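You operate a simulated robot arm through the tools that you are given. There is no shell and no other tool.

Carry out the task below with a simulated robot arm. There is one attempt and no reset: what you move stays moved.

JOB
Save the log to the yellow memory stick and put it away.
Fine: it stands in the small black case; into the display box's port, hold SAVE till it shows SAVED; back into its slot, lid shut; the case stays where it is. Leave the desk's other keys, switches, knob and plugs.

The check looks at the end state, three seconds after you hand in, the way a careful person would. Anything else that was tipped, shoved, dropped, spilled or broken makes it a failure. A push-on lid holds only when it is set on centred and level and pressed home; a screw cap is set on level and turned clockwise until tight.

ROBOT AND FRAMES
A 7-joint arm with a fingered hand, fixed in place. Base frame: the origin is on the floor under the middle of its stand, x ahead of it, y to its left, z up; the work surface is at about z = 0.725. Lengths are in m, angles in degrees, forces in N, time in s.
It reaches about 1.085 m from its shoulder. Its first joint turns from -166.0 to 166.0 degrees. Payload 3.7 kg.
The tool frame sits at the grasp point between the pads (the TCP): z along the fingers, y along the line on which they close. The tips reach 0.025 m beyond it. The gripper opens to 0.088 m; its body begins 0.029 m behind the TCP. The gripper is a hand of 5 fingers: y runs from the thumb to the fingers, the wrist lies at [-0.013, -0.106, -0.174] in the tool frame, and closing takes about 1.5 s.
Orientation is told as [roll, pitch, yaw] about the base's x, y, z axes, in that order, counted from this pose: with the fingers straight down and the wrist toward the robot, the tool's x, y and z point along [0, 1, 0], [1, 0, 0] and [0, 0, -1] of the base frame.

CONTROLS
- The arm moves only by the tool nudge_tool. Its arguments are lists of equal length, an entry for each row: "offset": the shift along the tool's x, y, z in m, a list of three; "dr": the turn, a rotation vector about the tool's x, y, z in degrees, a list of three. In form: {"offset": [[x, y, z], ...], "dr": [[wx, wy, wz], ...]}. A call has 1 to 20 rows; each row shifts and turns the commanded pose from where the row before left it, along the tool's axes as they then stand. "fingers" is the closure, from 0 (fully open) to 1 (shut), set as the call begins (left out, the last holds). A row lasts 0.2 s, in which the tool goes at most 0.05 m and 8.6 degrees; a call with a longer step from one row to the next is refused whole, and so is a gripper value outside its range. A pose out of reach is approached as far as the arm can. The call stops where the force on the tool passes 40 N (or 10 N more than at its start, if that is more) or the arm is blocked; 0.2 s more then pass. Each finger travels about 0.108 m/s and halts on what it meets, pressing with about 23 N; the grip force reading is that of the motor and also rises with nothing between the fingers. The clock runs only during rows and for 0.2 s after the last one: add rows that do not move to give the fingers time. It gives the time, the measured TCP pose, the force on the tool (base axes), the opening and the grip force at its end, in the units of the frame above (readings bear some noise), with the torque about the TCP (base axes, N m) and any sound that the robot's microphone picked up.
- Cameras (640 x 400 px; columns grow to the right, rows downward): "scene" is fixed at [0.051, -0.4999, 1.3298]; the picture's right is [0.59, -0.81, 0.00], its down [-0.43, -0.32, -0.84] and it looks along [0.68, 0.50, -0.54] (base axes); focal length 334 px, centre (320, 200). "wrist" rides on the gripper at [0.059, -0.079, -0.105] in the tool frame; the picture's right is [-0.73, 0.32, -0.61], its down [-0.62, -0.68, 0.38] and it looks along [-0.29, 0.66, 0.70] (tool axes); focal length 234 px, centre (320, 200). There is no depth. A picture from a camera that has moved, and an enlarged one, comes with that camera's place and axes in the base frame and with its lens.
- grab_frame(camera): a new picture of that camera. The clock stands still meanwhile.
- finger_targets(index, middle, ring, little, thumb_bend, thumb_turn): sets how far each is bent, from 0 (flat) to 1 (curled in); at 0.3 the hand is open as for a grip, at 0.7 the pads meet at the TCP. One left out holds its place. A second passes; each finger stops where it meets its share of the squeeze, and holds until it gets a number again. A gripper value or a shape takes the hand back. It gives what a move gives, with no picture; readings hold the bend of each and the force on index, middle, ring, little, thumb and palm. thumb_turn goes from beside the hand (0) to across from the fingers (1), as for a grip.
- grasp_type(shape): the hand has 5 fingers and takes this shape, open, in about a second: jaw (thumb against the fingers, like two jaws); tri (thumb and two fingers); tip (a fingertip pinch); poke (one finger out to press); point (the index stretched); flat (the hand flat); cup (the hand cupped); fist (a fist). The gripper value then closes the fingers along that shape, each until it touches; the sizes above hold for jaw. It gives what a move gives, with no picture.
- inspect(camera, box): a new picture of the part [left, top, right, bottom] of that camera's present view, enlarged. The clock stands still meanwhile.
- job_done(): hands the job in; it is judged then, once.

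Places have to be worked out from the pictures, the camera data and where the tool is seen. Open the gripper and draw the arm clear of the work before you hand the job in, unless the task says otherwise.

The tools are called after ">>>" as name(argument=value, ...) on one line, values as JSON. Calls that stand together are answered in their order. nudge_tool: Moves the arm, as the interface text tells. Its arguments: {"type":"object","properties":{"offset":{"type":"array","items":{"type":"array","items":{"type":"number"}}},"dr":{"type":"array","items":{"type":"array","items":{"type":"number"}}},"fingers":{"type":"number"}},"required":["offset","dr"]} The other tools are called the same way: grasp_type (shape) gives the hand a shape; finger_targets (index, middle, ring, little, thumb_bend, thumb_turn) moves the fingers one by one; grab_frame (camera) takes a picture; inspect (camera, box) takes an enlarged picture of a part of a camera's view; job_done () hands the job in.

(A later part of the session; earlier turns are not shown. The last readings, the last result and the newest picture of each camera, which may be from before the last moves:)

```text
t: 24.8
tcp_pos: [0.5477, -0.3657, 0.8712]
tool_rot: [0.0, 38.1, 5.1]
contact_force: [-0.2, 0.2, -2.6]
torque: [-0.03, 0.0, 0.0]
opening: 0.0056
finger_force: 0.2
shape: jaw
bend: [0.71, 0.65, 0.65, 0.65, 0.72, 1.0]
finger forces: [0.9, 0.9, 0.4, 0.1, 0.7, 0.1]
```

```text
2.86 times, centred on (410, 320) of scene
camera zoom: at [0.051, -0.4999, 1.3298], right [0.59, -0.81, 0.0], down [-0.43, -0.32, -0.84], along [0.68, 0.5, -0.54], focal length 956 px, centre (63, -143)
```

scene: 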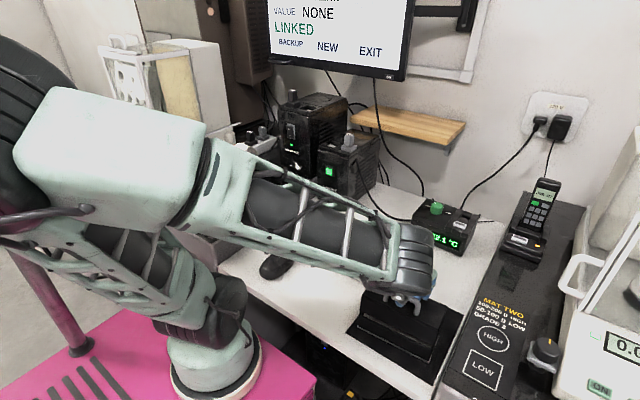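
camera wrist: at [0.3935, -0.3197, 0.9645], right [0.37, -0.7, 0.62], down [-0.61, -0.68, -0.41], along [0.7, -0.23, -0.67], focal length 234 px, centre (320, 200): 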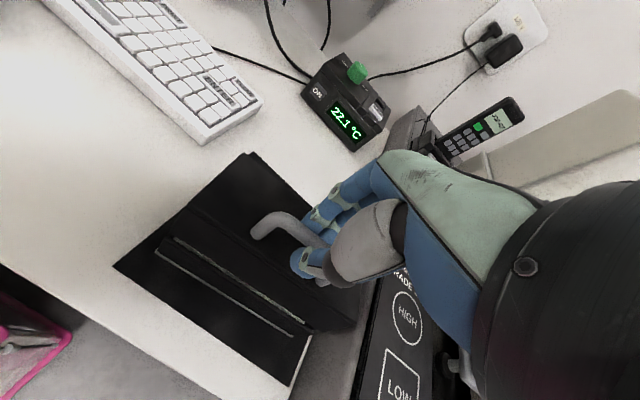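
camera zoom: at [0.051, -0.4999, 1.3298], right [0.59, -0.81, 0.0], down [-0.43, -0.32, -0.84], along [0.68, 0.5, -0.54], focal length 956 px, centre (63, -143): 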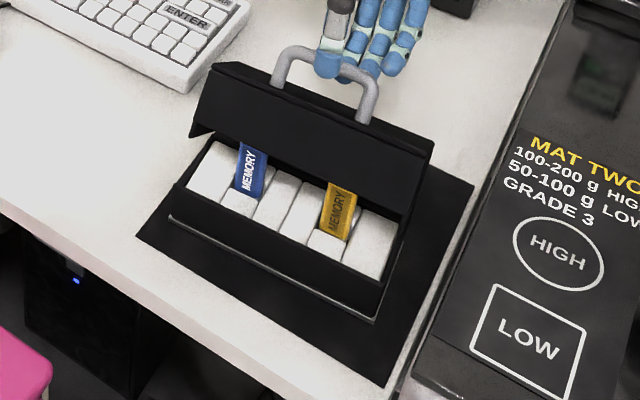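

>>> nudge_tool(offset=[[0, 0.0063, -0.0031], [0, 0.0063, -0.0031], [0, 0.0063, -0.0031], [0, 0.0063, -0.0031], [0, 0.0063, -0.0031]], dr=[[4, 0, 0], [4, 0, 0], [4, 0, 0], [4, 0, 0], [4, 0, 0]])

>>> inspect(camera="scene", box=[340, 250, 480, 390])

>>> grab_frame(camera="wrist")

```text
t: 26.0
tcp_pos: [0.5819, -0.3628, 0.8627]
tool_rot: [0.0, 58.1, 5.2]
contact_force: [0.7, -0.7, -0.1]
torque: [0.01, 0.04, 0.02]
opening: 0.0056
finger_force: 0.1
shape: jaw
bend: [0.71, 0.66, 0.66, 0.65, 0.71, 1.0]
finger forces: [0.4, 0.5, 0.2, 0.0, 1.2, 0.0]
```

```text
2.86 times, centred on (410, 320) of scene
camera zoom: at [0.051, -0.4999, 1.3298], right [0.59, -0.81, 0.0], down [-0.43, -0.32, -0.84], along [0.68, 0.5, -0.54], focal length 956 px, centre (63, -143)
```

zoom: 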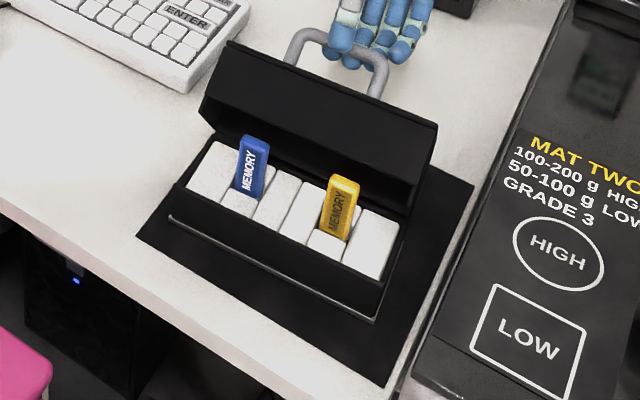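

```text
taken
camera wrist: at [0.6227, -0.2988, 0.9853], right [0.75, -0.66, 0.05], down [-0.63, -0.68, 0.38], along [-0.22, -0.31, -0.93], focal length 234 px, centre (320, 200)
```

wrist: 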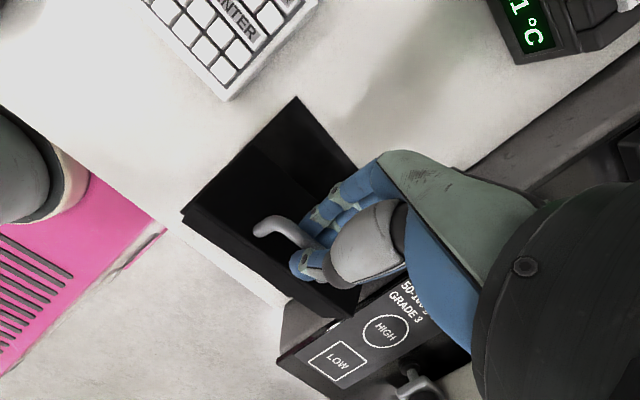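

Lid at about 68°, forces near zero. I continue to about 88°.

>>> nudge_tool(offset=[[0, 0.0063, -0.0031], [0, 0.0063, -0.0031], [0, 0.0063, -0.0031], [0, 0.0063, -0.0031], [0, 0.0063, -0.0031]], dr=[[4, 0, 0], [4, 0, 0], [4, 0, 0], [4, 0, 0], [4, 0, 0]])

>>> inspect(camera="scene", box=[340, 240, 480, 380])

>>> grab_frame(camera="wrist")

```text
t: 27.2
tcp_pos: [0.6071, -0.3598, 0.8386]
tool_rot: [-0.2, 78.1, 5.0]
contact_force: [-0.4, 0.2, 0.8]
torque: [0.01, -0.01, -0.03]
opening: 0.0052
finger_force: 0.0
shape: jaw
bend: [0.71, 0.66, 0.66, 0.65, 0.72, 1.0]
finger forces: [0.1, 0.1, 0.4, 0.1, 0.6, 0.1]
```

```text
2.86 times, centred on (410, 310) of scene
camera zoom: at [0.051, -0.4999, 1.3298], right [0.59, -0.81, 0.0], down [-0.43, -0.32, -0.84], along [0.68, 0.5, -0.54], focal length 956 px, centre (63, -114)
```

zoom: 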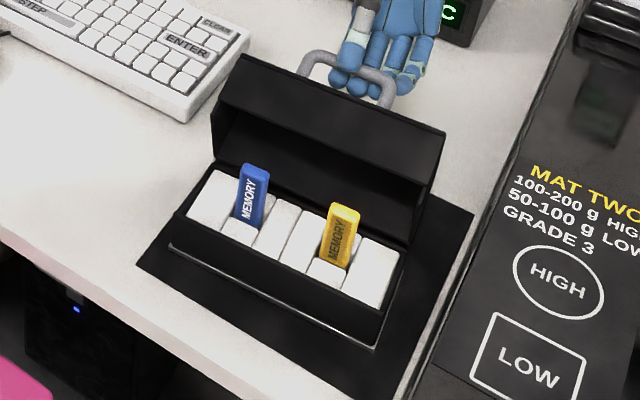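

```text
taken
camera wrist: at [0.6885, -0.2929, 0.9394], right [0.72, -0.66, -0.19], down [-0.46, -0.67, 0.59], along [-0.52, -0.34, -0.79], focal length 234 px, centre (320, 200)
```

wrist: 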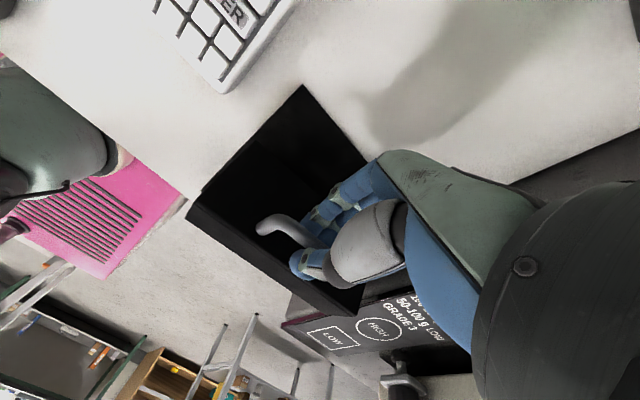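

About 88° now, still nearly force-free. I continue in small steps to find where the lid comes to rest.

>>> nudge_tool(offset=[[0, 0.0063, -0.0031], [0, 0.0063, -0.0031]], dr=[[4, 0, 0], [4, 0, 0]])

>>> nudge_tool(offset=[[0, 0.0063, -0.0031]], dr=[[4, 0, 0]])

>>> inspect(camera="scene", box=[340, 230, 480, 370])

```text
t: 27.8
tcp_pos: [0.6165, -0.3589, 0.8276]
tool_rot: [0.0, 86.0, 5.1]
contact_force: [-0.3, 0.2, -0.3]
torque: [0.02, 0.02, -0.02]
opening: 0.0052
finger_force: 0.0
shape: jaw
bend: [0.71, 0.66, 0.66, 0.65, 0.72, 1.0]
finger forces: [0.0, 0.0, 0.1, 0.0, 0.1, 0.0]
```

```text
t: 28.2
tcp_pos: [0.6203, -0.3587, 0.8218]
tool_rot: [-42.6, 90.0, -37.3]
contact_force: [-0.8, 1.1, -0.2]
torque: [0.03, 0.02, -0.01]
opening: 0.0053
finger_force: 0.1
shape: jaw
bend: [0.71, 0.66, 0.66, 0.65, 0.72, 1.0]
finger forces: [0.0, 0.0, 0.1, 0.0, 0.0, 0.1]
```

```text
2.86 times, centred on (410, 300) of scene
camera zoom: at [0.051, -0.4999, 1.3298], right [0.59, -0.81, 0.0], down [-0.43, -0.32, -0.84], along [0.68, 0.5, -0.54], focal length 956 px, centre (63, -86)
```

zoom: 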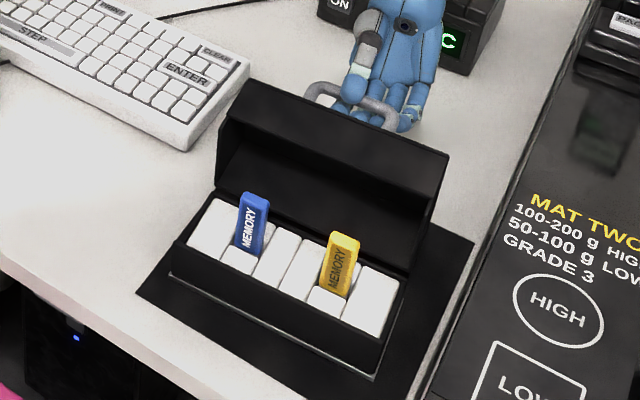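

The lid stands at about 100° with no load on the fingers, so it seems to rest at its stop. I open the fingers slowly and check that it stays.

>>> nudge_tool(offset=[[0, 0, 0], [0, 0, 0]], dr=[[0, 0, 0], [0, 0, 0]], fingers=0.7)

>>> inspect(camera="scene", box=[340, 230, 480, 370])

>>> inspect(camera="wrist", box=[150, 100, 400, 350])

```text
t: 28.8
tcp_pos: [0.6203, -0.3589, 0.8211]
tool_rot: [-167.9, 90.0, -162.7]
contact_force: [0.2, 0.3, 0.6]
torque: [-0.02, 0.0, -0.02]
opening: 0.0259
finger_force: 0.1
shape: jaw
bend: [0.74, 0.54, 0.51, 0.48, 0.74, 1.0]
finger forces: [0.1, 0.0, 0.1, 0.1, 0.0, 0.0]
```

```text
2.86 times, centred on (410, 300) of scene
camera zoom: at [0.051, -0.4999, 1.3298], right [0.59, -0.81, 0.0], down [-0.43, -0.32, -0.84], along [0.68, 0.5, -0.54], focal length 956 px, centre (63, -86)
```

zoom: 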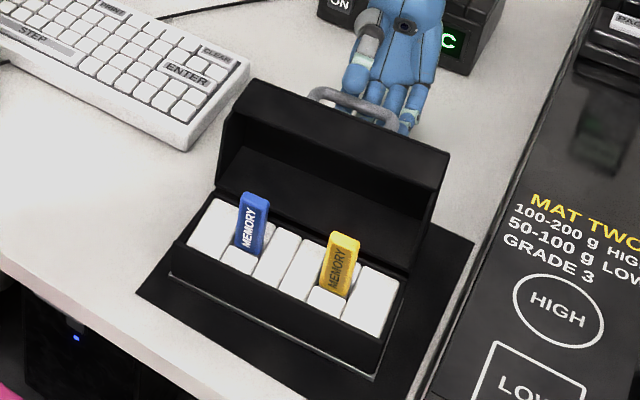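

```text
1.60 times, centred on (275, 225) of wrist
camera zoom: at [0.7188, -0.2901, 0.9018], right [0.67, -0.67, -0.32], down [-0.33, -0.66, 0.68], along [-0.67, -0.35, -0.66], focal length 375 px, centre (392, 160)
```

zoom: 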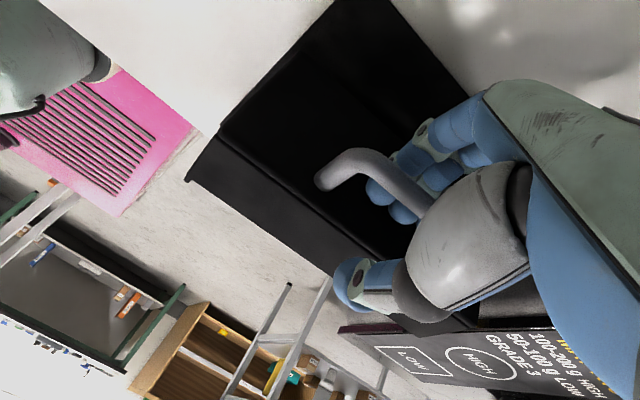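

The lid stays. I open the hand fully and back it off along −z of the tool, watching for contact.

>>> nudge_tool(offset=[[0, 0, 0], [0, 0, 0], [0, 0, 0]], dr=[[0, 0, 0], [0, 0, 0], [0, 0, 0]], fingers=0.3)

>>> nudge_tool(offset=[[0, 0, -0.01], [0, 0, -0.01], [0, 0, -0.01], [0, 0, -0.01]], dr=[[0, 0, 0], [0, 0, 0], [0, 0, 0], [0, 0, 0]])

>>> inspect(camera="scene", box=[340, 200, 500, 370])

>>> inspect(camera="wrist", box=[100, 100, 400, 350])

```text
t: 29.6
tcp_pos: [0.6199, -0.3597, 0.8213]
tool_rot: [-45.0, 90.0, -39.9]
contact_force: [1.7, -0.1, 0.3]
torque: [-0.03, -0.01, 0.01]
opening: 0.0612
finger_force: 0.1
shape: jaw
bend: [0.28, 0.37, 0.34, 0.35, 0.58, 0.99]
finger forces: [0.0, 0.8, 0.0, 0.1, 0.0, 0.1]
```

```text
t: 30.6
tcp_pos: [0.6594, -0.3557, 0.8217]
tool_rot: [-113.6, 90.0, -108.5]
contact_force: [-0.7, 0.5, -0.4]
torque: [-0.02, -0.07, 0.04]
opening: 0.0615
finger_force: 0.1
shape: jaw
bend: [0.27, 0.37, 0.34, 0.35, 0.58, 0.99]
finger forces: [0.1, 0.2, 0.1, 0.1, 0.1, 0.0]
```

```text
2.35 times, centred on (420, 285) of scene
camera zoom: at [0.051, -0.4999, 1.3298], right [0.59, -0.81, 0.0], down [-0.43, -0.32, -0.84], along [0.68, 0.5, -0.54], focal length 787 px, centre (85, 0)
```

zoom: 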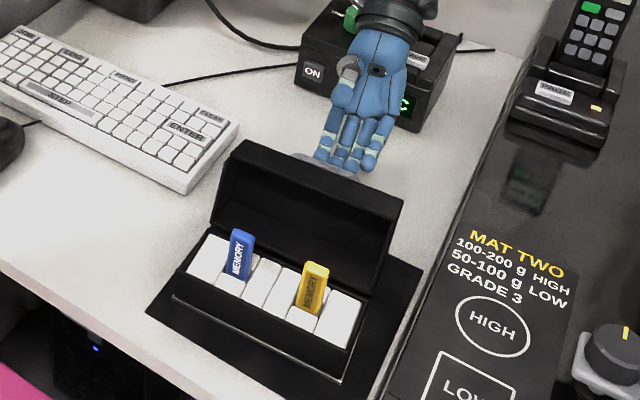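

```text
1.60 times, centred on (250, 225) of wrist
camera zoom: at [0.7586, -0.2863, 0.9019], right [0.67, -0.67, -0.32], down [-0.33, -0.66, 0.68], along [-0.67, -0.35, -0.66], focal length 375 px, centre (432, 160)
```

zoom: 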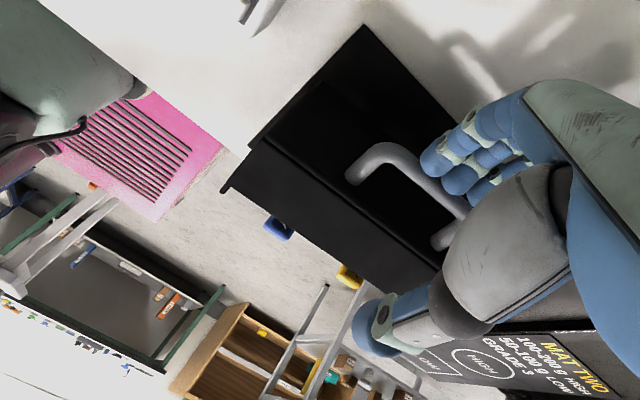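

The lid stays open by itself. I back off a little more, rise clear, and turn the hand upright again.

>>> nudge_tool(offset=[[0, 0, -0.01], [0, -0.002, -0.01], [0, -0.03, 0], [0, -0.04, 0], [0, -0.04, 0], [0, -0.04, 0]], dr=[[0, 0, 0], [0, 0, 0], [0, 0, 0], [0, 0, 0], [0, 0, 0], [0, 0, 0]])

>>> nudge_tool(offset=[[0, 0, 0], [0, 0, 0], [0, 0, 0], [0, 0, 0], [0, 0, 0], [0, 0, 0], [0, 0, 0], [0, 0, 0], [0, 0, 0], [0, 0, 0], [0, 0, 0]], dr=[[-8.2, 0, 0], [-8.2, 0, 0], [-8.2, 0, 0], [-8.2, 0, 0], [-8.2, 0, 0], [-8.2, 0, 0], [-8.2, 0, 0], [-8.2, 0, 0], [-8.2, 0, 0], [-8.2, 0, 0], [-8.2, 0, 0]])

>>> grab_frame(camera="scene")

```text
t: 32.0
tcp_pos: [0.6794, -0.3525, 0.9738]
tool_rot: [177.1, 89.9, -177.7]
contact_force: [0.3, 0.1, 0.1]
torque: [0.0, 0.0, 0.05]
opening: 0.0614
finger_force: 0.0
shape: jaw
bend: [0.27, 0.37, 0.34, 0.35, 0.58, 0.99]
finger forces: [0.0, 0.0, 0.0, 0.0, 0.1, 0.0]
```

```text
t: 34.4
tcp_pos: [0.6793, -0.3535, 0.9737]
tool_rot: [0.0, -0.3, 5.1]
contact_force: [-0.6, 0.2, -0.1]
torque: [0.02, 0.02, -0.02]
opening: 0.0614
finger_force: 0.0
shape: jaw
bend: [0.27, 0.37, 0.34, 0.35, 0.58, 0.99]
finger forces: [0.1, 0.0, 0.1, 0.0, 0.0, 0.0]
```

```text
taken
```

scene: 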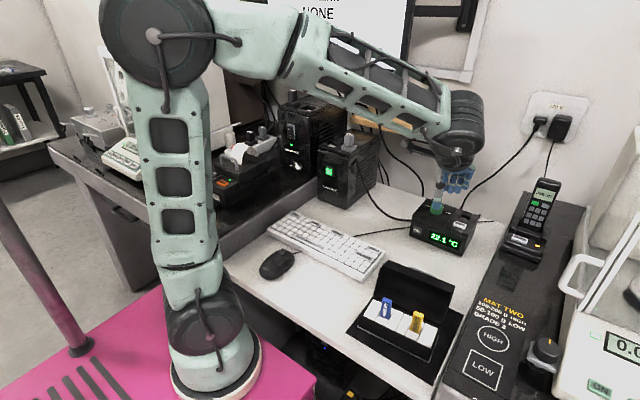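

Now I move the wrist camera to look into the open case.

>>> nudge_tool(offset=[[-0.0044, -0.0418, 0], [-0.0044, -0.0418, 0], [-0.0044, -0.0418, 0], [-0.0044, -0.0418, 0], [-0.0044, -0.0418, 0], [-0.0044, -0.0418, 0], [-0.0044, -0.0418, 0]], dr=[[0, 0, 0], [0, 0, 0], [0, 0, 0], [0, 0, 0], [0, 0, 0], [0, 0, 0], [0, 0, 0]])

>>> grab_frame(camera="wrist")

>>> inspect(camera="scene", box=[350, 250, 470, 370])

```text
t: 36.0
tcp_pos: [0.39, -0.4085, 0.9731]
tool_rot: [0.0, -0.2, 5.3]
contact_force: [-0.1, -0.5, -0.7]
torque: [0.02, 0.01, -0.03]
opening: 0.0617
finger_force: 0.0
shape: jaw
bend: [0.27, 0.37, 0.34, 0.35, 0.58, 0.99]
finger forces: [0.0, 0.0, 0.1, 0.0, 0.0, 0.1]
```

```text
taken
camera wrist: at [0.3059, -0.3582, 1.0783], right [0.39, -0.69, 0.61], down [-0.62, -0.68, -0.39], along [0.68, -0.23, -0.69], focal length 234 px, centre (320, 200)
```

wrist: 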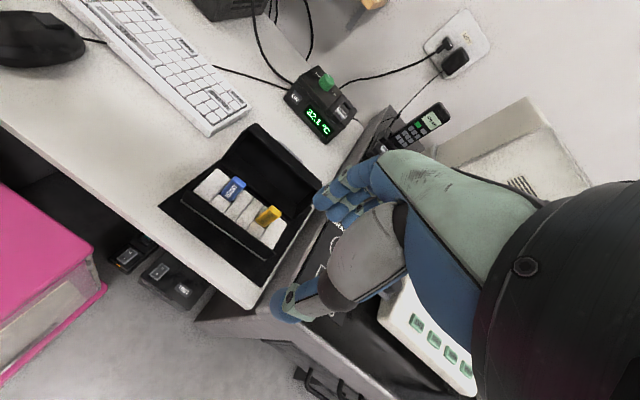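

```text
3.33 times, centred on (410, 310) of scene
camera zoom: at [0.051, -0.4999, 1.3298], right [0.59, -0.81, 0.0], down [-0.43, -0.32, -0.84], along [0.68, 0.5, -0.54], focal length 1115 px, centre (20, -167)
```

zoom: 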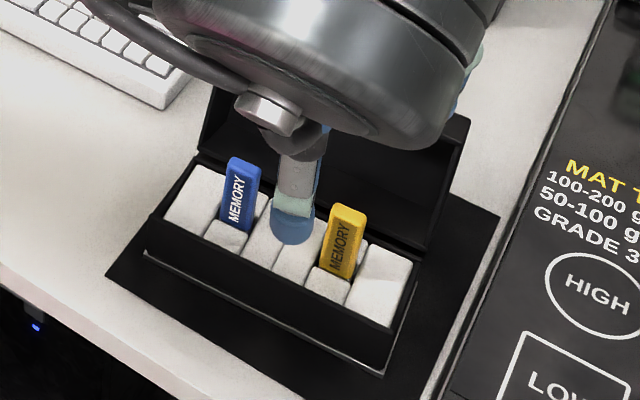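

>>> inspect(camera="wrist", box=[170, 130, 320, 280])

>>> inspect(camera="wrist", box=[225, 170, 295, 250])

>>> inspect(camera="scene", box=[390, 300, 450, 350])

```text
2.67 times, centred on (245, 205) of wrist
camera zoom: at [0.3059, -0.3582, 1.0783], right [0.39, -0.69, 0.61], down [-0.62, -0.68, -0.39], along [0.68, -0.23, -0.69], focal length 624 px, centre (520, 187)
```

zoom: 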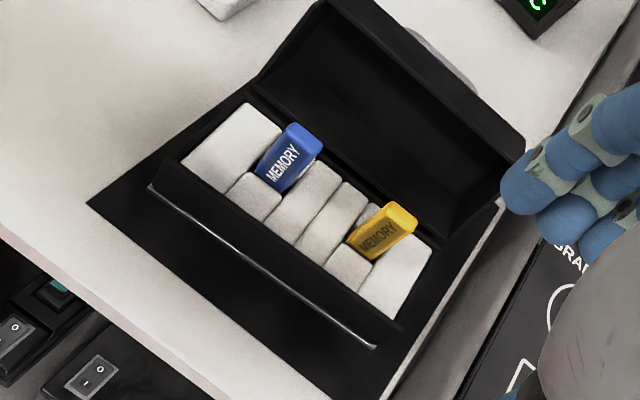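

```text
5.00 times, centred on (260, 210) of wrist
camera zoom: at [0.3059, -0.3582, 1.0783], right [0.39, -0.69, 0.61], down [-0.62, -0.68, -0.39], along [0.68, -0.23, -0.69], focal length 1171 px, centre (620, 150)
```

zoom: 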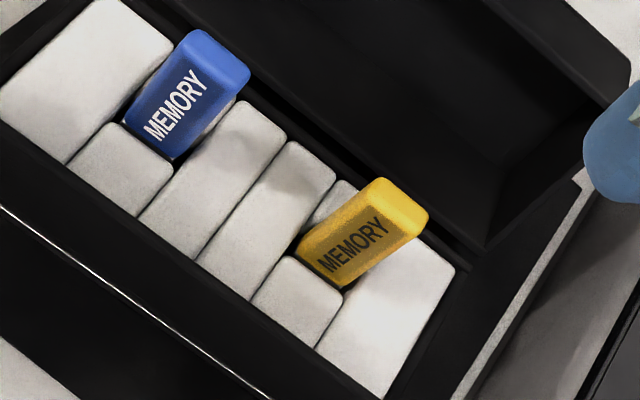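

```text
8.00 times, centred on (420, 325) of scene
camera zoom: at [0.051, -0.4999, 1.3298], right [0.59, -0.81, 0.0], down [-0.43, -0.32, -0.84], along [0.68, 0.5, -0.54], focal length 2676 px, centre (-480, -800)
```

zoom: 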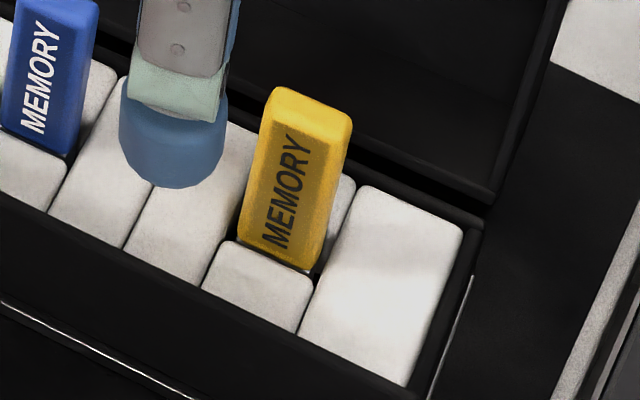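

Using both cameras I place the yellow stick at about (0.500, −0.4025), 18 mm wide and 10 mm thick, top at z ≈ 0.808, foam top at z ≈ 0.757. I try the "tri" shape here in free air to see how narrow the hand gets.

>>> grasp_type(shape="tri")

>>> grab_frame(camera="wrist")

>>> nudge_tool(offset=[[0, 0, 0], [0, 0, 0], [0, 0, 0], [0, 0, 0], [0, 0, 0]], dr=[[0, 0, 0], [0, 0, 0], [0, 0, 0], [0, 0, 0], [0, 0, 0]], fingers=0.85)

>>> grab_frame(camera="wrist")

```text
t: 36.9
tcp_pos: [0.3899, -0.4099, 0.9731]
tool_rot: [0.0, -0.2, 5.1]
contact_force: [0.1, -0.3, 0.6]
torque: [-0.03, -0.02, 0.0]
opening: 0.0881
finger_force: 0.0
shape: tri
bend: [0.3, 0.3, 0.99, 0.99, 0.3, 0.98]
finger forces: [0.0, 0.0, 0.1, 0.0, 0.0, 0.0]
```

```text
taken
camera wrist: at [0.3064, -0.3581, 1.0785], right [0.38, -0.69, 0.61], down [-0.62, -0.68, -0.39], along [0.68, -0.23, -0.69], focal length 234 px, centre (320, 200)
```

wrist: 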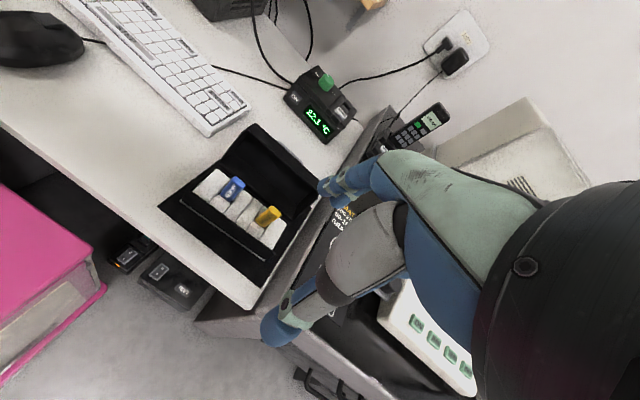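

```text
t: 38.1
tcp_pos: [0.3896, -0.4115, 0.9724]
tool_rot: [-0.1, -0.2, 5.1]
contact_force: [-0.5, -0.1, 1.1]
torque: [0.02, 0.0, -0.01]
opening: 0.0132
finger_force: 0.0
shape: tri
bend: [0.73, 0.61, 0.99, 0.99, 0.74, 1.0]
finger forces: [0.0, 0.1, 0.0, 0.1, 0.0, 0.0]
```

```text
taken
camera wrist: at [0.3062, -0.3582, 1.0785], right [0.38, -0.69, 0.61], down [-0.62, -0.68, -0.39], along [0.68, -0.23, -0.69], focal length 234 px, centre (320, 200)
```

wrist: 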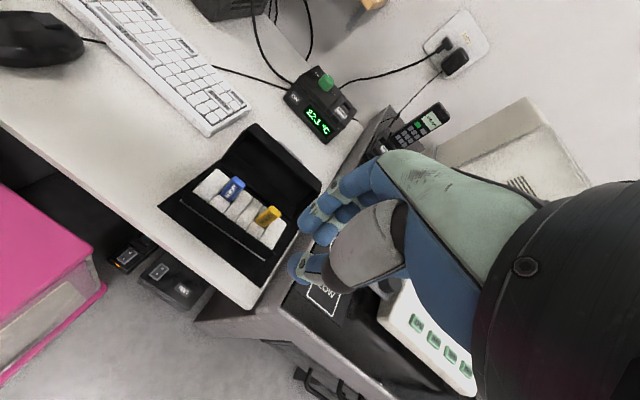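

>>> inspect(camera="wrist", box=[270, 160, 410, 300])

>>> inspect(camera="scene", box=[340, 200, 480, 340])

```text
2.86 times, centred on (340, 230) of wrist
camera zoom: at [0.3062, -0.3582, 1.0785], right [0.38, -0.69, 0.61], down [-0.62, -0.68, -0.39], along [0.68, -0.23, -0.69], focal length 669 px, centre (263, 114)
```

zoom: 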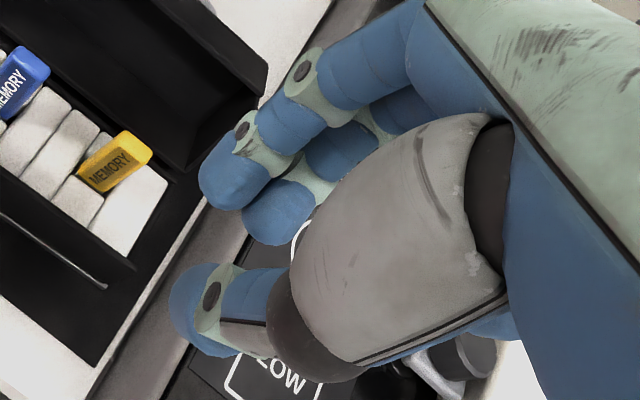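

```text
2.86 times, centred on (410, 270) of scene
camera zoom: at [0.051, -0.4999, 1.3298], right [0.59, -0.81, 0.0], down [-0.43, -0.32, -0.84], along [0.68, 0.5, -0.54], focal length 956 px, centre (63, 0)
```

zoom: 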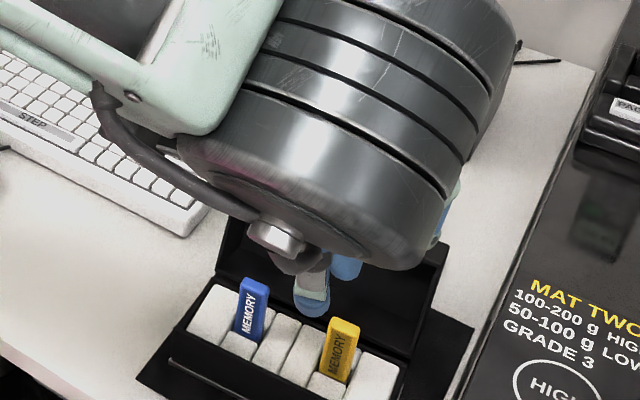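

In "tri" the index and middle oppose the thumb, symmetric about the TCP, with ring and little curled away. To know the clearance to the open lid, I turn the hand in free air so the scene camera sees its profile at about 3 cm opening.

>>> nudge_tool(offset=[[0.02, 0.01, -0.005], [0.02, 0.01, -0.005], [0.02, 0.01, -0.005], [0.02, 0.01, -0.005], [0, 0, 0], [0, 0, 0], [0, 0, 0], [0, 0, 0], [0, 0, 0], [0, 0, 0], [0, 0, 0]], dr=[[0, 0, 0], [0, 0, 0], [0, 0, 0], [0, 0, 0], [0, 0, 8.4], [0, 0, 8.4], [0, 0, 8.4], [0, 0, 8.4], [0, 0, 8.4], [0, 0, 8.4], [0, 0, 8.4]], fingers=0.66)

>>> grab_frame(camera="scene")

```text
t: 40.5
tcp_pos: [0.4238, -0.327, 0.9918]
tool_rot: [0.2, 0.1, -53.8]
contact_force: [0.4, 0.3, -0.6]
torque: [0.01, -0.01, 0.02]
opening: 0.0295
finger_force: 0.1
shape: tri
bend: [0.74, 0.52, 0.99, 0.99, 0.73, 1.0]
finger forces: [0.0, 0.0, 0.0, 0.0, 0.1, 0.0]
```

```text
taken
```

scene: 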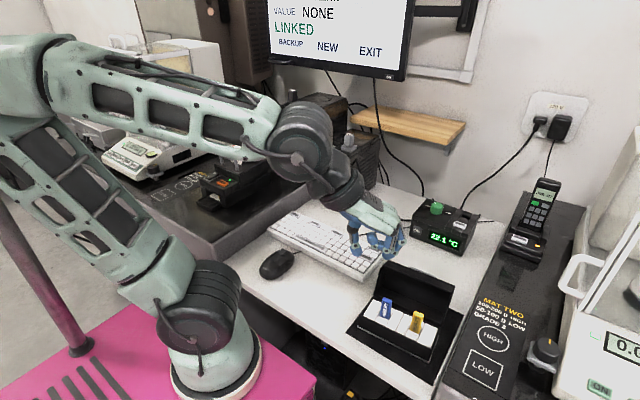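

>>> inspect(camera="scene", box=[320, 180, 430, 280])

>>> inspect(camera="wrist", box=[250, 130, 430, 310])

```text
4.00 times, centred on (375, 230) of scene
camera zoom: at [0.051, -0.4999, 1.3298], right [0.59, -0.81, 0.0], down [-0.43, -0.32, -0.84], along [0.68, 0.5, -0.54], focal length 1338 px, centre (100, 80)
```

zoom: 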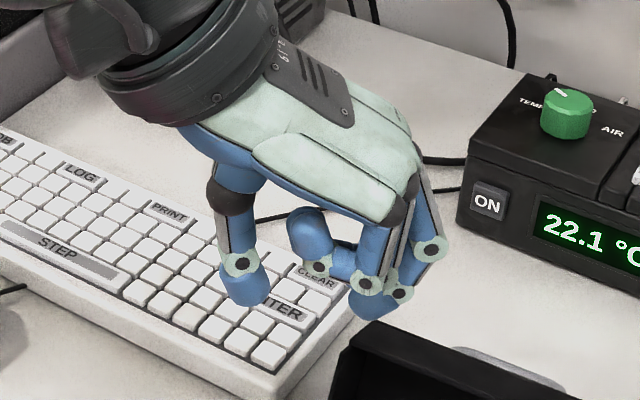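

```text
2.22 times, centred on (340, 220) of wrist
camera zoom: at [0.4241, -0.2287, 1.0981], right [-0.39, -0.69, 0.6], down [-0.91, 0.18, -0.38], along [0.16, -0.7, -0.7], focal length 520 px, centre (276, 156)
```

zoom: 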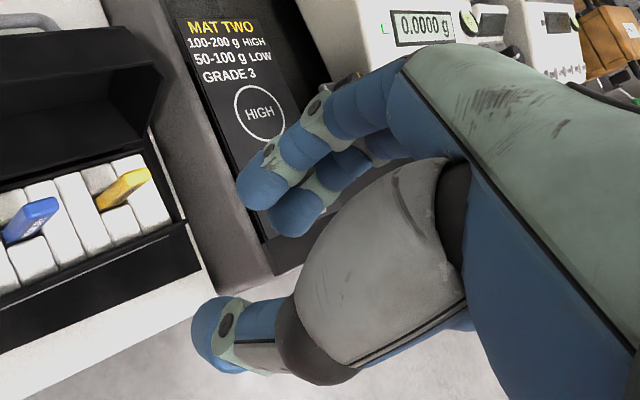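

>>> inspect(camera="scene", box=[365, 220, 415, 265])

```text
8.89 times, centred on (390, 242) of scene
camera zoom: at [0.051, -0.4999, 1.3298], right [0.59, -0.81, 0.0], down [-0.43, -0.32, -0.84], along [0.68, 0.5, -0.54], focal length 2974 px, centre (-302, -178)
```

zoom: 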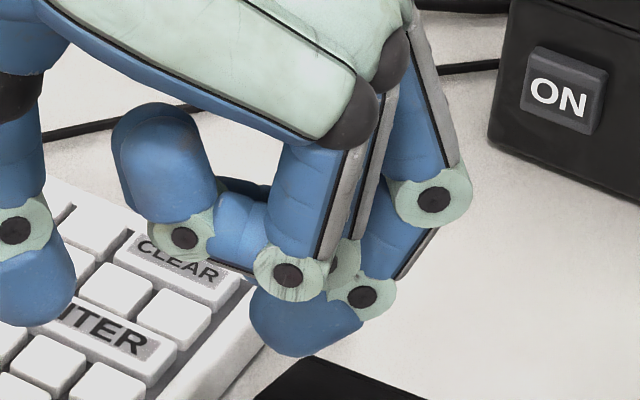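

The index and middle bow outward about 58 mm, so pinching the stick front-to-back would hit the open lid; gripping it across its 18 mm width with the hand turned about −85° should be clear. I check the "tip" shape in the same profile view as an alternative.

>>> grasp_type(shape="tip")

>>> nudge_tool(offset=[[0, 0, 0], [0, 0, 0], [0, 0, 0], [0, 0, 0]], dr=[[0, 0, 0], [0, 0, 0], [0, 0, 0], [0, 0, 0]], fingers=0.66)

>>> inspect(camera="scene", box=[350, 210, 420, 270])

>>> inspect(camera="wrist", box=[250, 130, 430, 310])

```text
t: 41.4
tcp_pos: [0.423, -0.3263, 0.9921]
tool_rot: [0.3, -0.1, -53.6]
contact_force: [0.5, -0.5, 0.3]
torque: [0.0, 0.0, 0.02]
opening: 0.0875
finger_force: 0.1
shape: tip
bend: [0.3, 0.98, 0.99, 0.99, 0.3, 0.98]
finger forces: [0.1, 0.0, 0.0, 0.0, 0.0, 0.0]
```

```text
t: 42.4
tcp_pos: [0.4225, -0.3281, 0.9934]
tool_rot: [0.2, 0.0, -53.5]
contact_force: [0.4, 0.0, -0.8]
torque: [-0.02, 0.02, -0.03]
opening: 0.0306
finger_force: 0.1
shape: tip
bend: [0.73, 0.98, 0.99, 0.99, 0.73, 1.0]
finger forces: [0.1, 0.1, 0.0, 0.0, 0.0, 0.0]
```

```text
6.67 times, centred on (385, 240) of scene
camera zoom: at [0.051, -0.4999, 1.3298], right [0.59, -0.81, 0.0], down [-0.43, -0.32, -0.84], along [0.68, 0.5, -0.54], focal length 2230 px, centre (-113, -67)
```

zoom: 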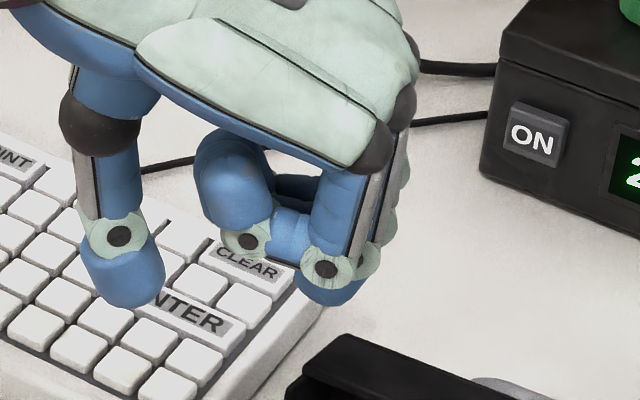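

```text
2.22 times, centred on (340, 220) of wrist
camera zoom: at [0.4232, -0.2278, 1.0989], right [-0.39, -0.69, 0.61], down [-0.9, 0.18, -0.39], along [0.16, -0.7, -0.7], focal length 520 px, centre (276, 156)
```

zoom: 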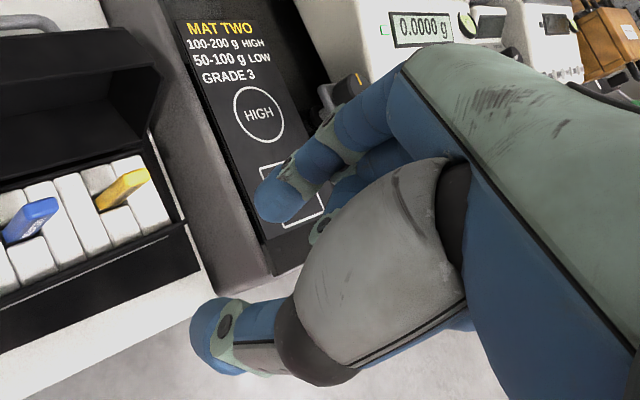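

"Tip" pinches thumb against index right at the TCP with a narrower outline, which suits the stick's 18 mm width. I set a 4 cm opening, turn to yaw −85° and move above the stick at z ≈ 0.90.

>>> nudge_tool(offset=[[0, 0, 0], [0, 0, 0], [0, 0, 0], [0, 0, 0], [0.0174, 0.0202, 0.0233], [0.0174, 0.0202, 0.0233], [0.0174, 0.0202, 0.0233], [0.0174, 0.0202, 0.0233]], dr=[[0, 0, 7.9], [0, 0, 7.9], [0, 0, 7.9], [0, 0, 7.9], [0, 0, 0], [0, 0, 0], [0, 0, 0], [0, 0, 0]], fingers=0.55)

>>> grab_frame(camera="wrist")

>>> grab_frame(camera="scene")

```text
t: 44.2
tcp_pos: [0.5011, -0.4016, 0.899]
tool_rot: [0.2, -0.1, -85.2]
contact_force: [-1.3, -0.9, 0.4]
torque: [-0.01, 0.01, -0.02]
opening: 0.0393
finger_force: 0.0
shape: tip
bend: [0.73, 0.98, 0.99, 0.99, 0.71, 1.0]
finger forces: [0.1, 0.1, 0.1, 0.1, 0.1, 0.0]
```

```text
taken
camera wrist: at [0.5516, -0.317, 1.0059], right [-0.7, -0.38, 0.6], down [-0.68, 0.63, -0.39], along [-0.23, -0.68, -0.7], focal length 234 px, centre (320, 200)
```

wrist: 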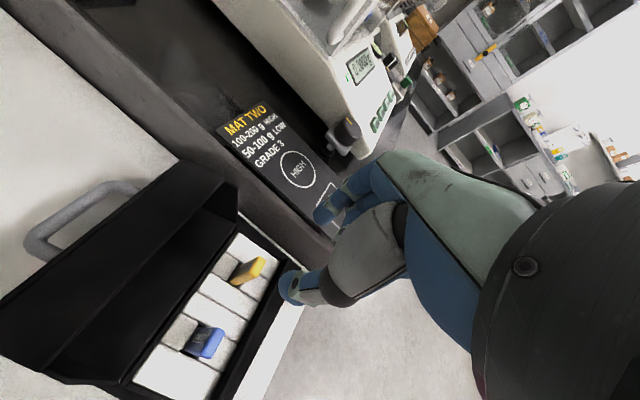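

```text
taken
```

scene: 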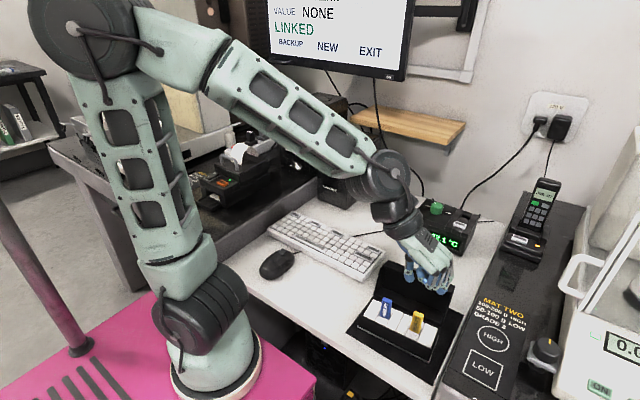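

This gives a third viewpoint of the stick; I zoom in to refine its place.

>>> inspect(camera="wrist", box=[200, 220, 300, 320])

>>> inspect(camera="scene", box=[380, 240, 470, 345])

```text
4.00 times, centred on (250, 270) of wrist
camera zoom: at [0.5516, -0.317, 1.0059], right [-0.7, -0.38, 0.6], down [-0.68, 0.63, -0.39], along [-0.23, -0.68, -0.7], focal length 937 px, centre (600, -80)
```

zoom: 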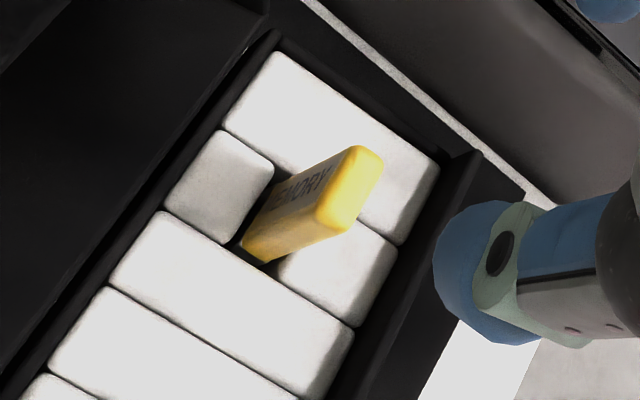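

```text
3.81 times, centred on (425, 292) of scene
camera zoom: at [0.051, -0.4999, 1.3298], right [0.59, -0.81, 0.0], down [-0.43, -0.32, -0.84], along [0.68, 0.5, -0.54], focal length 1274 px, centre (-80, -152)
```

zoom: 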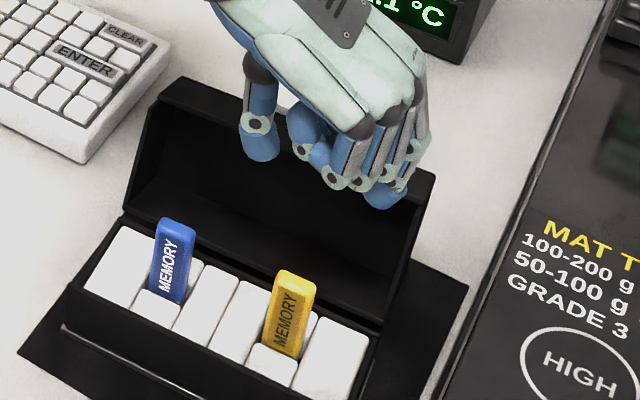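

The top of the stick comes out at (0.502, −0.402, 0.805), right under the TCP (0.501, −0.402). I descend in two stages, checking clearance to the lid.

>>> nudge_tool(offset=[[0, 0, 0.02], [0, 0, 0.02], [0, 0, 0.015]], dr=[[0, 0, 0], [0, 0, 0], [0, 0, 0]])

>>> grab_frame(camera="wrist")

>>> inspect(camera="scene", box=[360, 240, 470, 350])

```text
t: 45.0
tcp_pos: [0.5001, -0.4016, 0.846]
tool_rot: [0.2, 0.0, -85.1]
contact_force: [-0.3, 0.3, 0.6]
torque: [-0.02, 0.01, -0.02]
opening: 0.039
finger_force: 0.0
shape: tip
bend: [0.73, 0.98, 0.99, 0.99, 0.71, 1.0]
finger forces: [0.1, 0.0, 0.0, 0.0, 0.0, 0.0]
```

```text
taken
camera wrist: at [0.5515, -0.3171, 0.9513], right [-0.7, -0.38, 0.6], down [-0.68, 0.63, -0.39], along [-0.23, -0.68, -0.7], focal length 234 px, centre (320, 200)
```

wrist: 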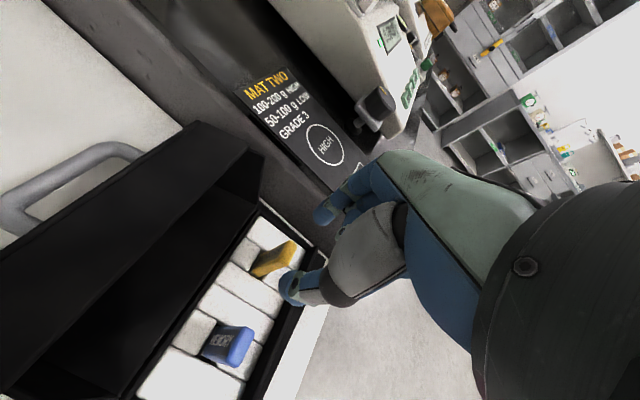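

```text
3.64 times, centred on (415, 295) of scene
camera zoom: at [0.051, -0.4999, 1.3298], right [0.59, -0.81, 0.0], down [-0.43, -0.32, -0.84], along [0.68, 0.5, -0.54], focal length 1216 px, centre (-26, -146)
```

zoom: 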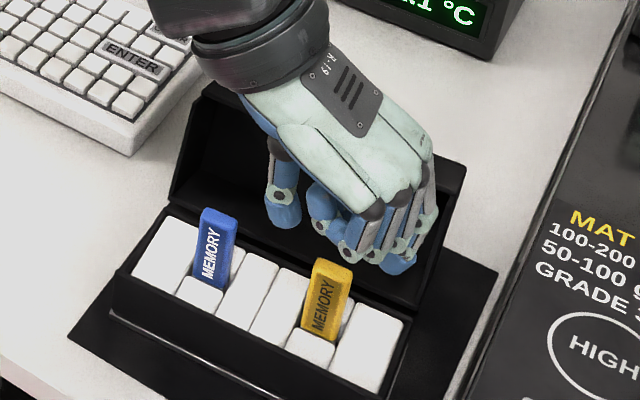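

Alignment still looks right. I descend the remaining 4 cm in small steps, watching the force.

>>> nudge_tool(offset=[[0, 0, 0.008], [0, 0, 0.008], [0, 0, 0.006]], dr=[[0, 0, 0], [0, 0, 0], [0, 0, 0]])

>>> inspect(camera="wrist", box=[180, 150, 400, 350])

>>> inspect(camera="scene", box=[370, 250, 450, 340])

```text
t: 45.8
tcp_pos: [0.5005, -0.4021, 0.8223]
tool_rot: [0.3, 0.0, -85.2]
contact_force: [0.0, -0.2, 0.4]
torque: [0.02, 0.01, -0.01]
opening: 0.0391
finger_force: 0.0
shape: tip
bend: [0.73, 0.98, 0.99, 0.99, 0.71, 1.0]
finger forces: [0.0, 0.0, 0.0, 0.0, 0.0, 0.0]
```

```text
2.00 times, centred on (290, 250) of wrist
camera zoom: at [0.5515, -0.3172, 0.929], right [-0.7, -0.38, 0.6], down [-0.68, 0.63, -0.39], along [-0.23, -0.68, -0.7], focal length 468 px, centre (380, 100)
```

zoom: 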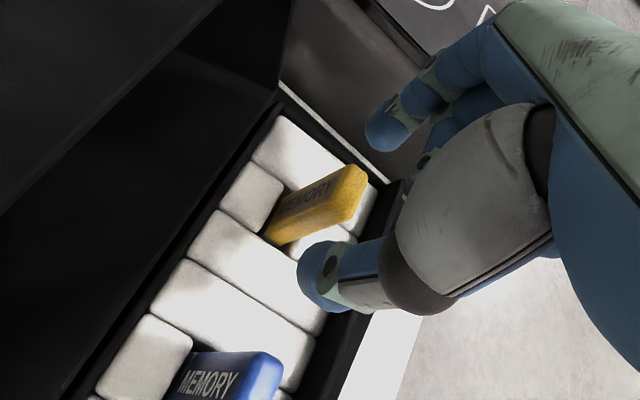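

```text
4.44 times, centred on (410, 295) of scene
camera zoom: at [0.051, -0.4999, 1.3298], right [0.59, -0.81, 0.0], down [-0.43, -0.32, -0.84], along [0.68, 0.5, -0.54], focal length 1487 px, centre (-80, -222)
```

zoom: 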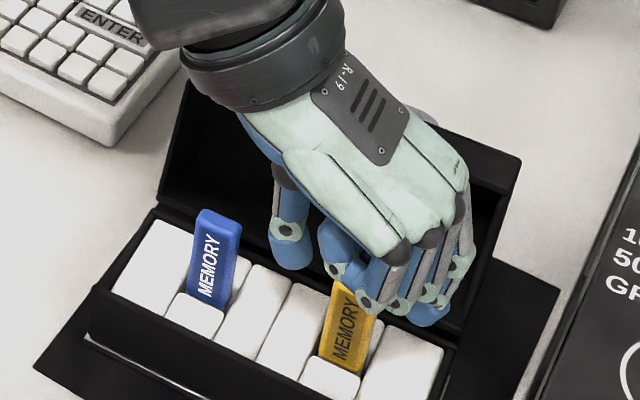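

Thumb and index straddle the stick evenly. I go down the last 16 mm.

>>> nudge_tool(offset=[[0.001, 0, 0.006], [0, 0, 0.006], [0, 0, 0.004]], dr=[[0, 0, 0], [0, 0, 0], [0, 0, 0]])

>>> nudge_tool(offset=[[0, 0, 0], [0, 0, 0]], dr=[[0, 0, 0], [0, 0, 0]], fingers=0.72)

>>> inspect(camera="wrist", box=[220, 170, 370, 310])

>>> inspect(camera="scene", box=[370, 250, 450, 340])

```text
t: 46.6
tcp_pos: [0.5002, -0.4027, 0.8075]
tool_rot: [0.2, 0.1, -85.3]
contact_force: [-0.8, 0.0, 0.0]
torque: [0.0, 0.02, 0.03]
opening: 0.0393
finger_force: 0.0
shape: tip
bend: [0.73, 0.98, 0.99, 0.99, 0.71, 1.0]
finger forces: [0.0, 0.1, 0.1, 0.0, 0.0, 0.0]
```

```text
t: 47.2
tcp_pos: [0.5012, -0.4019, 0.8073]
tool_rot: [0.2, 0.0, -85.3]
contact_force: [1.0, 0.1, -0.2]
torque: [0.0, 0.0, 0.01]
opening: 0.0252
finger_force: 0.1
shape: tip
bend: [0.73, 0.98, 0.99, 0.99, 0.74, 1.0]
finger forces: [0.0, 0.0, 0.1, 0.0, 0.0, 0.0]
```

```text
2.86 times, centred on (295, 240) of wrist
camera zoom: at [0.5524, -0.3177, 0.9131], right [-0.7, -0.38, 0.6], down [-0.68, 0.63, -0.39], along [-0.23, -0.68, -0.7], focal length 669 px, centre (391, 86)
```

zoom: 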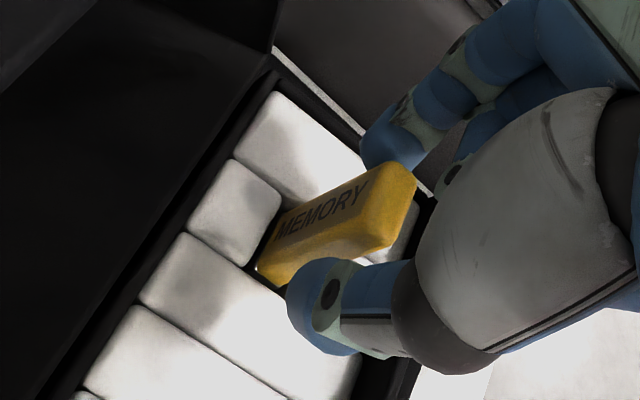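

```text
4.44 times, centred on (410, 295) of scene
camera zoom: at [0.051, -0.4999, 1.3298], right [0.59, -0.81, 0.0], down [-0.43, -0.32, -0.84], along [0.68, 0.5, -0.54], focal length 1487 px, centre (-80, -222)
```

zoom: 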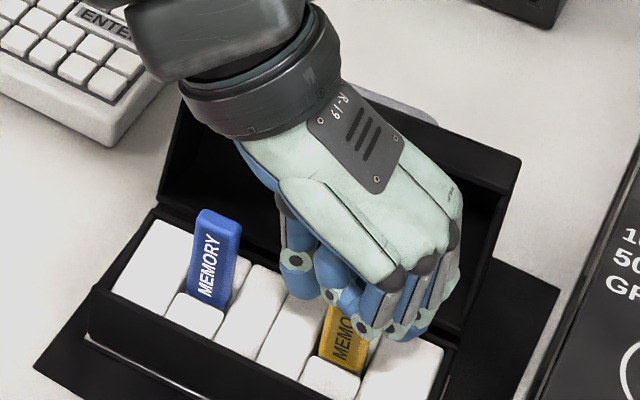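

The stick sits between the pads. I close slowly to see which side touches first.

>>> nudge_tool(offset=[[0, 0, 0]], dr=[[0, 0, 0]], fingers=0.78)

>>> nudge_tool(offset=[[0, 0, 0]], dr=[[0, 0, 0]], fingers=0.82)

>>> inspect(camera="wrist", box=[250, 190, 350, 290])

```text
t: 47.6
tcp_pos: [0.5005, -0.4014, 0.8067]
tool_rot: [0.1, 0.0, -85.2]
contact_force: [0.0, 0.1, 0.3]
torque: [-0.01, 0.0, 0.04]
opening: 0.0199
finger_force: 0.0
shape: tip
bend: [0.73, 0.98, 0.99, 0.99, 0.74, 1.0]
finger forces: [0.1, 0.0, 0.0, 0.0, 0.2, 0.0]
```

```text
t: 48.0
tcp_pos: [0.5011, -0.4023, 0.8058]
tool_rot: [0.2, 0.1, -85.2]
contact_force: [-0.3, -0.2, -0.9]
torque: [-0.01, -0.01, 0.02]
opening: 0.0146
finger_force: 23.0
shape: tip
bend: [0.72, 1.0, 1.0, 1.0, 0.74, 1.0]
finger forces: [20.8, 0.0, 0.0, 0.1, 20.8, 0.0]
```

```text
4.00 times, centred on (300, 240) of wrist
camera zoom: at [0.5524, -0.3177, 0.9131], right [-0.7, -0.38, 0.6], down [-0.68, 0.63, -0.39], along [-0.23, -0.68, -0.7], focal length 937 px, centre (400, 40)
```

zoom: 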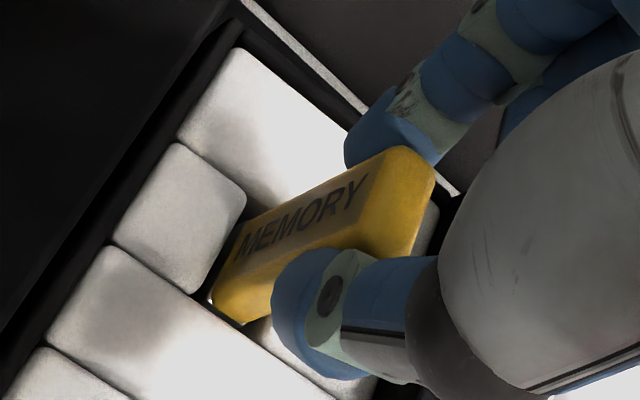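

Firm pinch (about 21 N on both). I lift the stick straight up a little and check it comes out of the slot cleanly.

>>> nudge_tool(offset=[[0, 0, -0.006], [0, 0, -0.008], [0, 0, -0.01]], dr=[[0, 0, 0], [0, 0, 0], [0, 0, 0]])

>>> inspect(camera="wrist", box=[220, 170, 370, 310])

>>> inspect(camera="scene", box=[350, 230, 470, 360])

```text
t: 48.8
tcp_pos: [0.501, -0.4017, 0.8312]
tool_rot: [0.2, 0.0, -85.3]
contact_force: [0.0, 0.0, 0.1]
torque: [-0.01, 0.0, 0.01]
opening: 0.0147
finger_force: 23.4
shape: tip
bend: [0.72, 1.0, 1.0, 1.0, 0.74, 1.0]
finger forces: [20.7, 0.0, 0.0, 0.0, 20.7, 0.0]
```

```text
2.86 times, centred on (295, 240) of wrist
camera zoom: at [0.5521, -0.3181, 0.9372], right [-0.7, -0.38, 0.6], down [-0.68, 0.63, -0.39], along [-0.23, -0.68, -0.7], focal length 669 px, centre (391, 86)
```

zoom: 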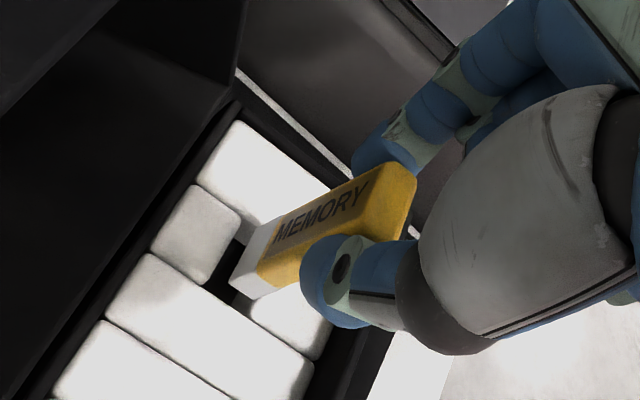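

```text
3.08 times, centred on (410, 295) of scene
camera zoom: at [0.051, -0.4999, 1.3298], right [0.59, -0.81, 0.0], down [-0.43, -0.32, -0.84], along [0.68, 0.5, -0.54], focal length 1029 px, centre (43, -92)
```

zoom: 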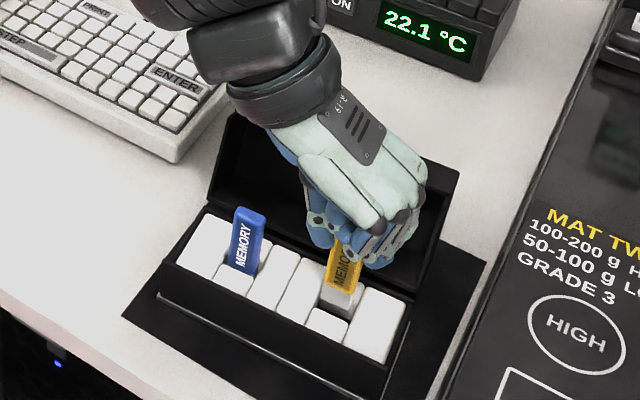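

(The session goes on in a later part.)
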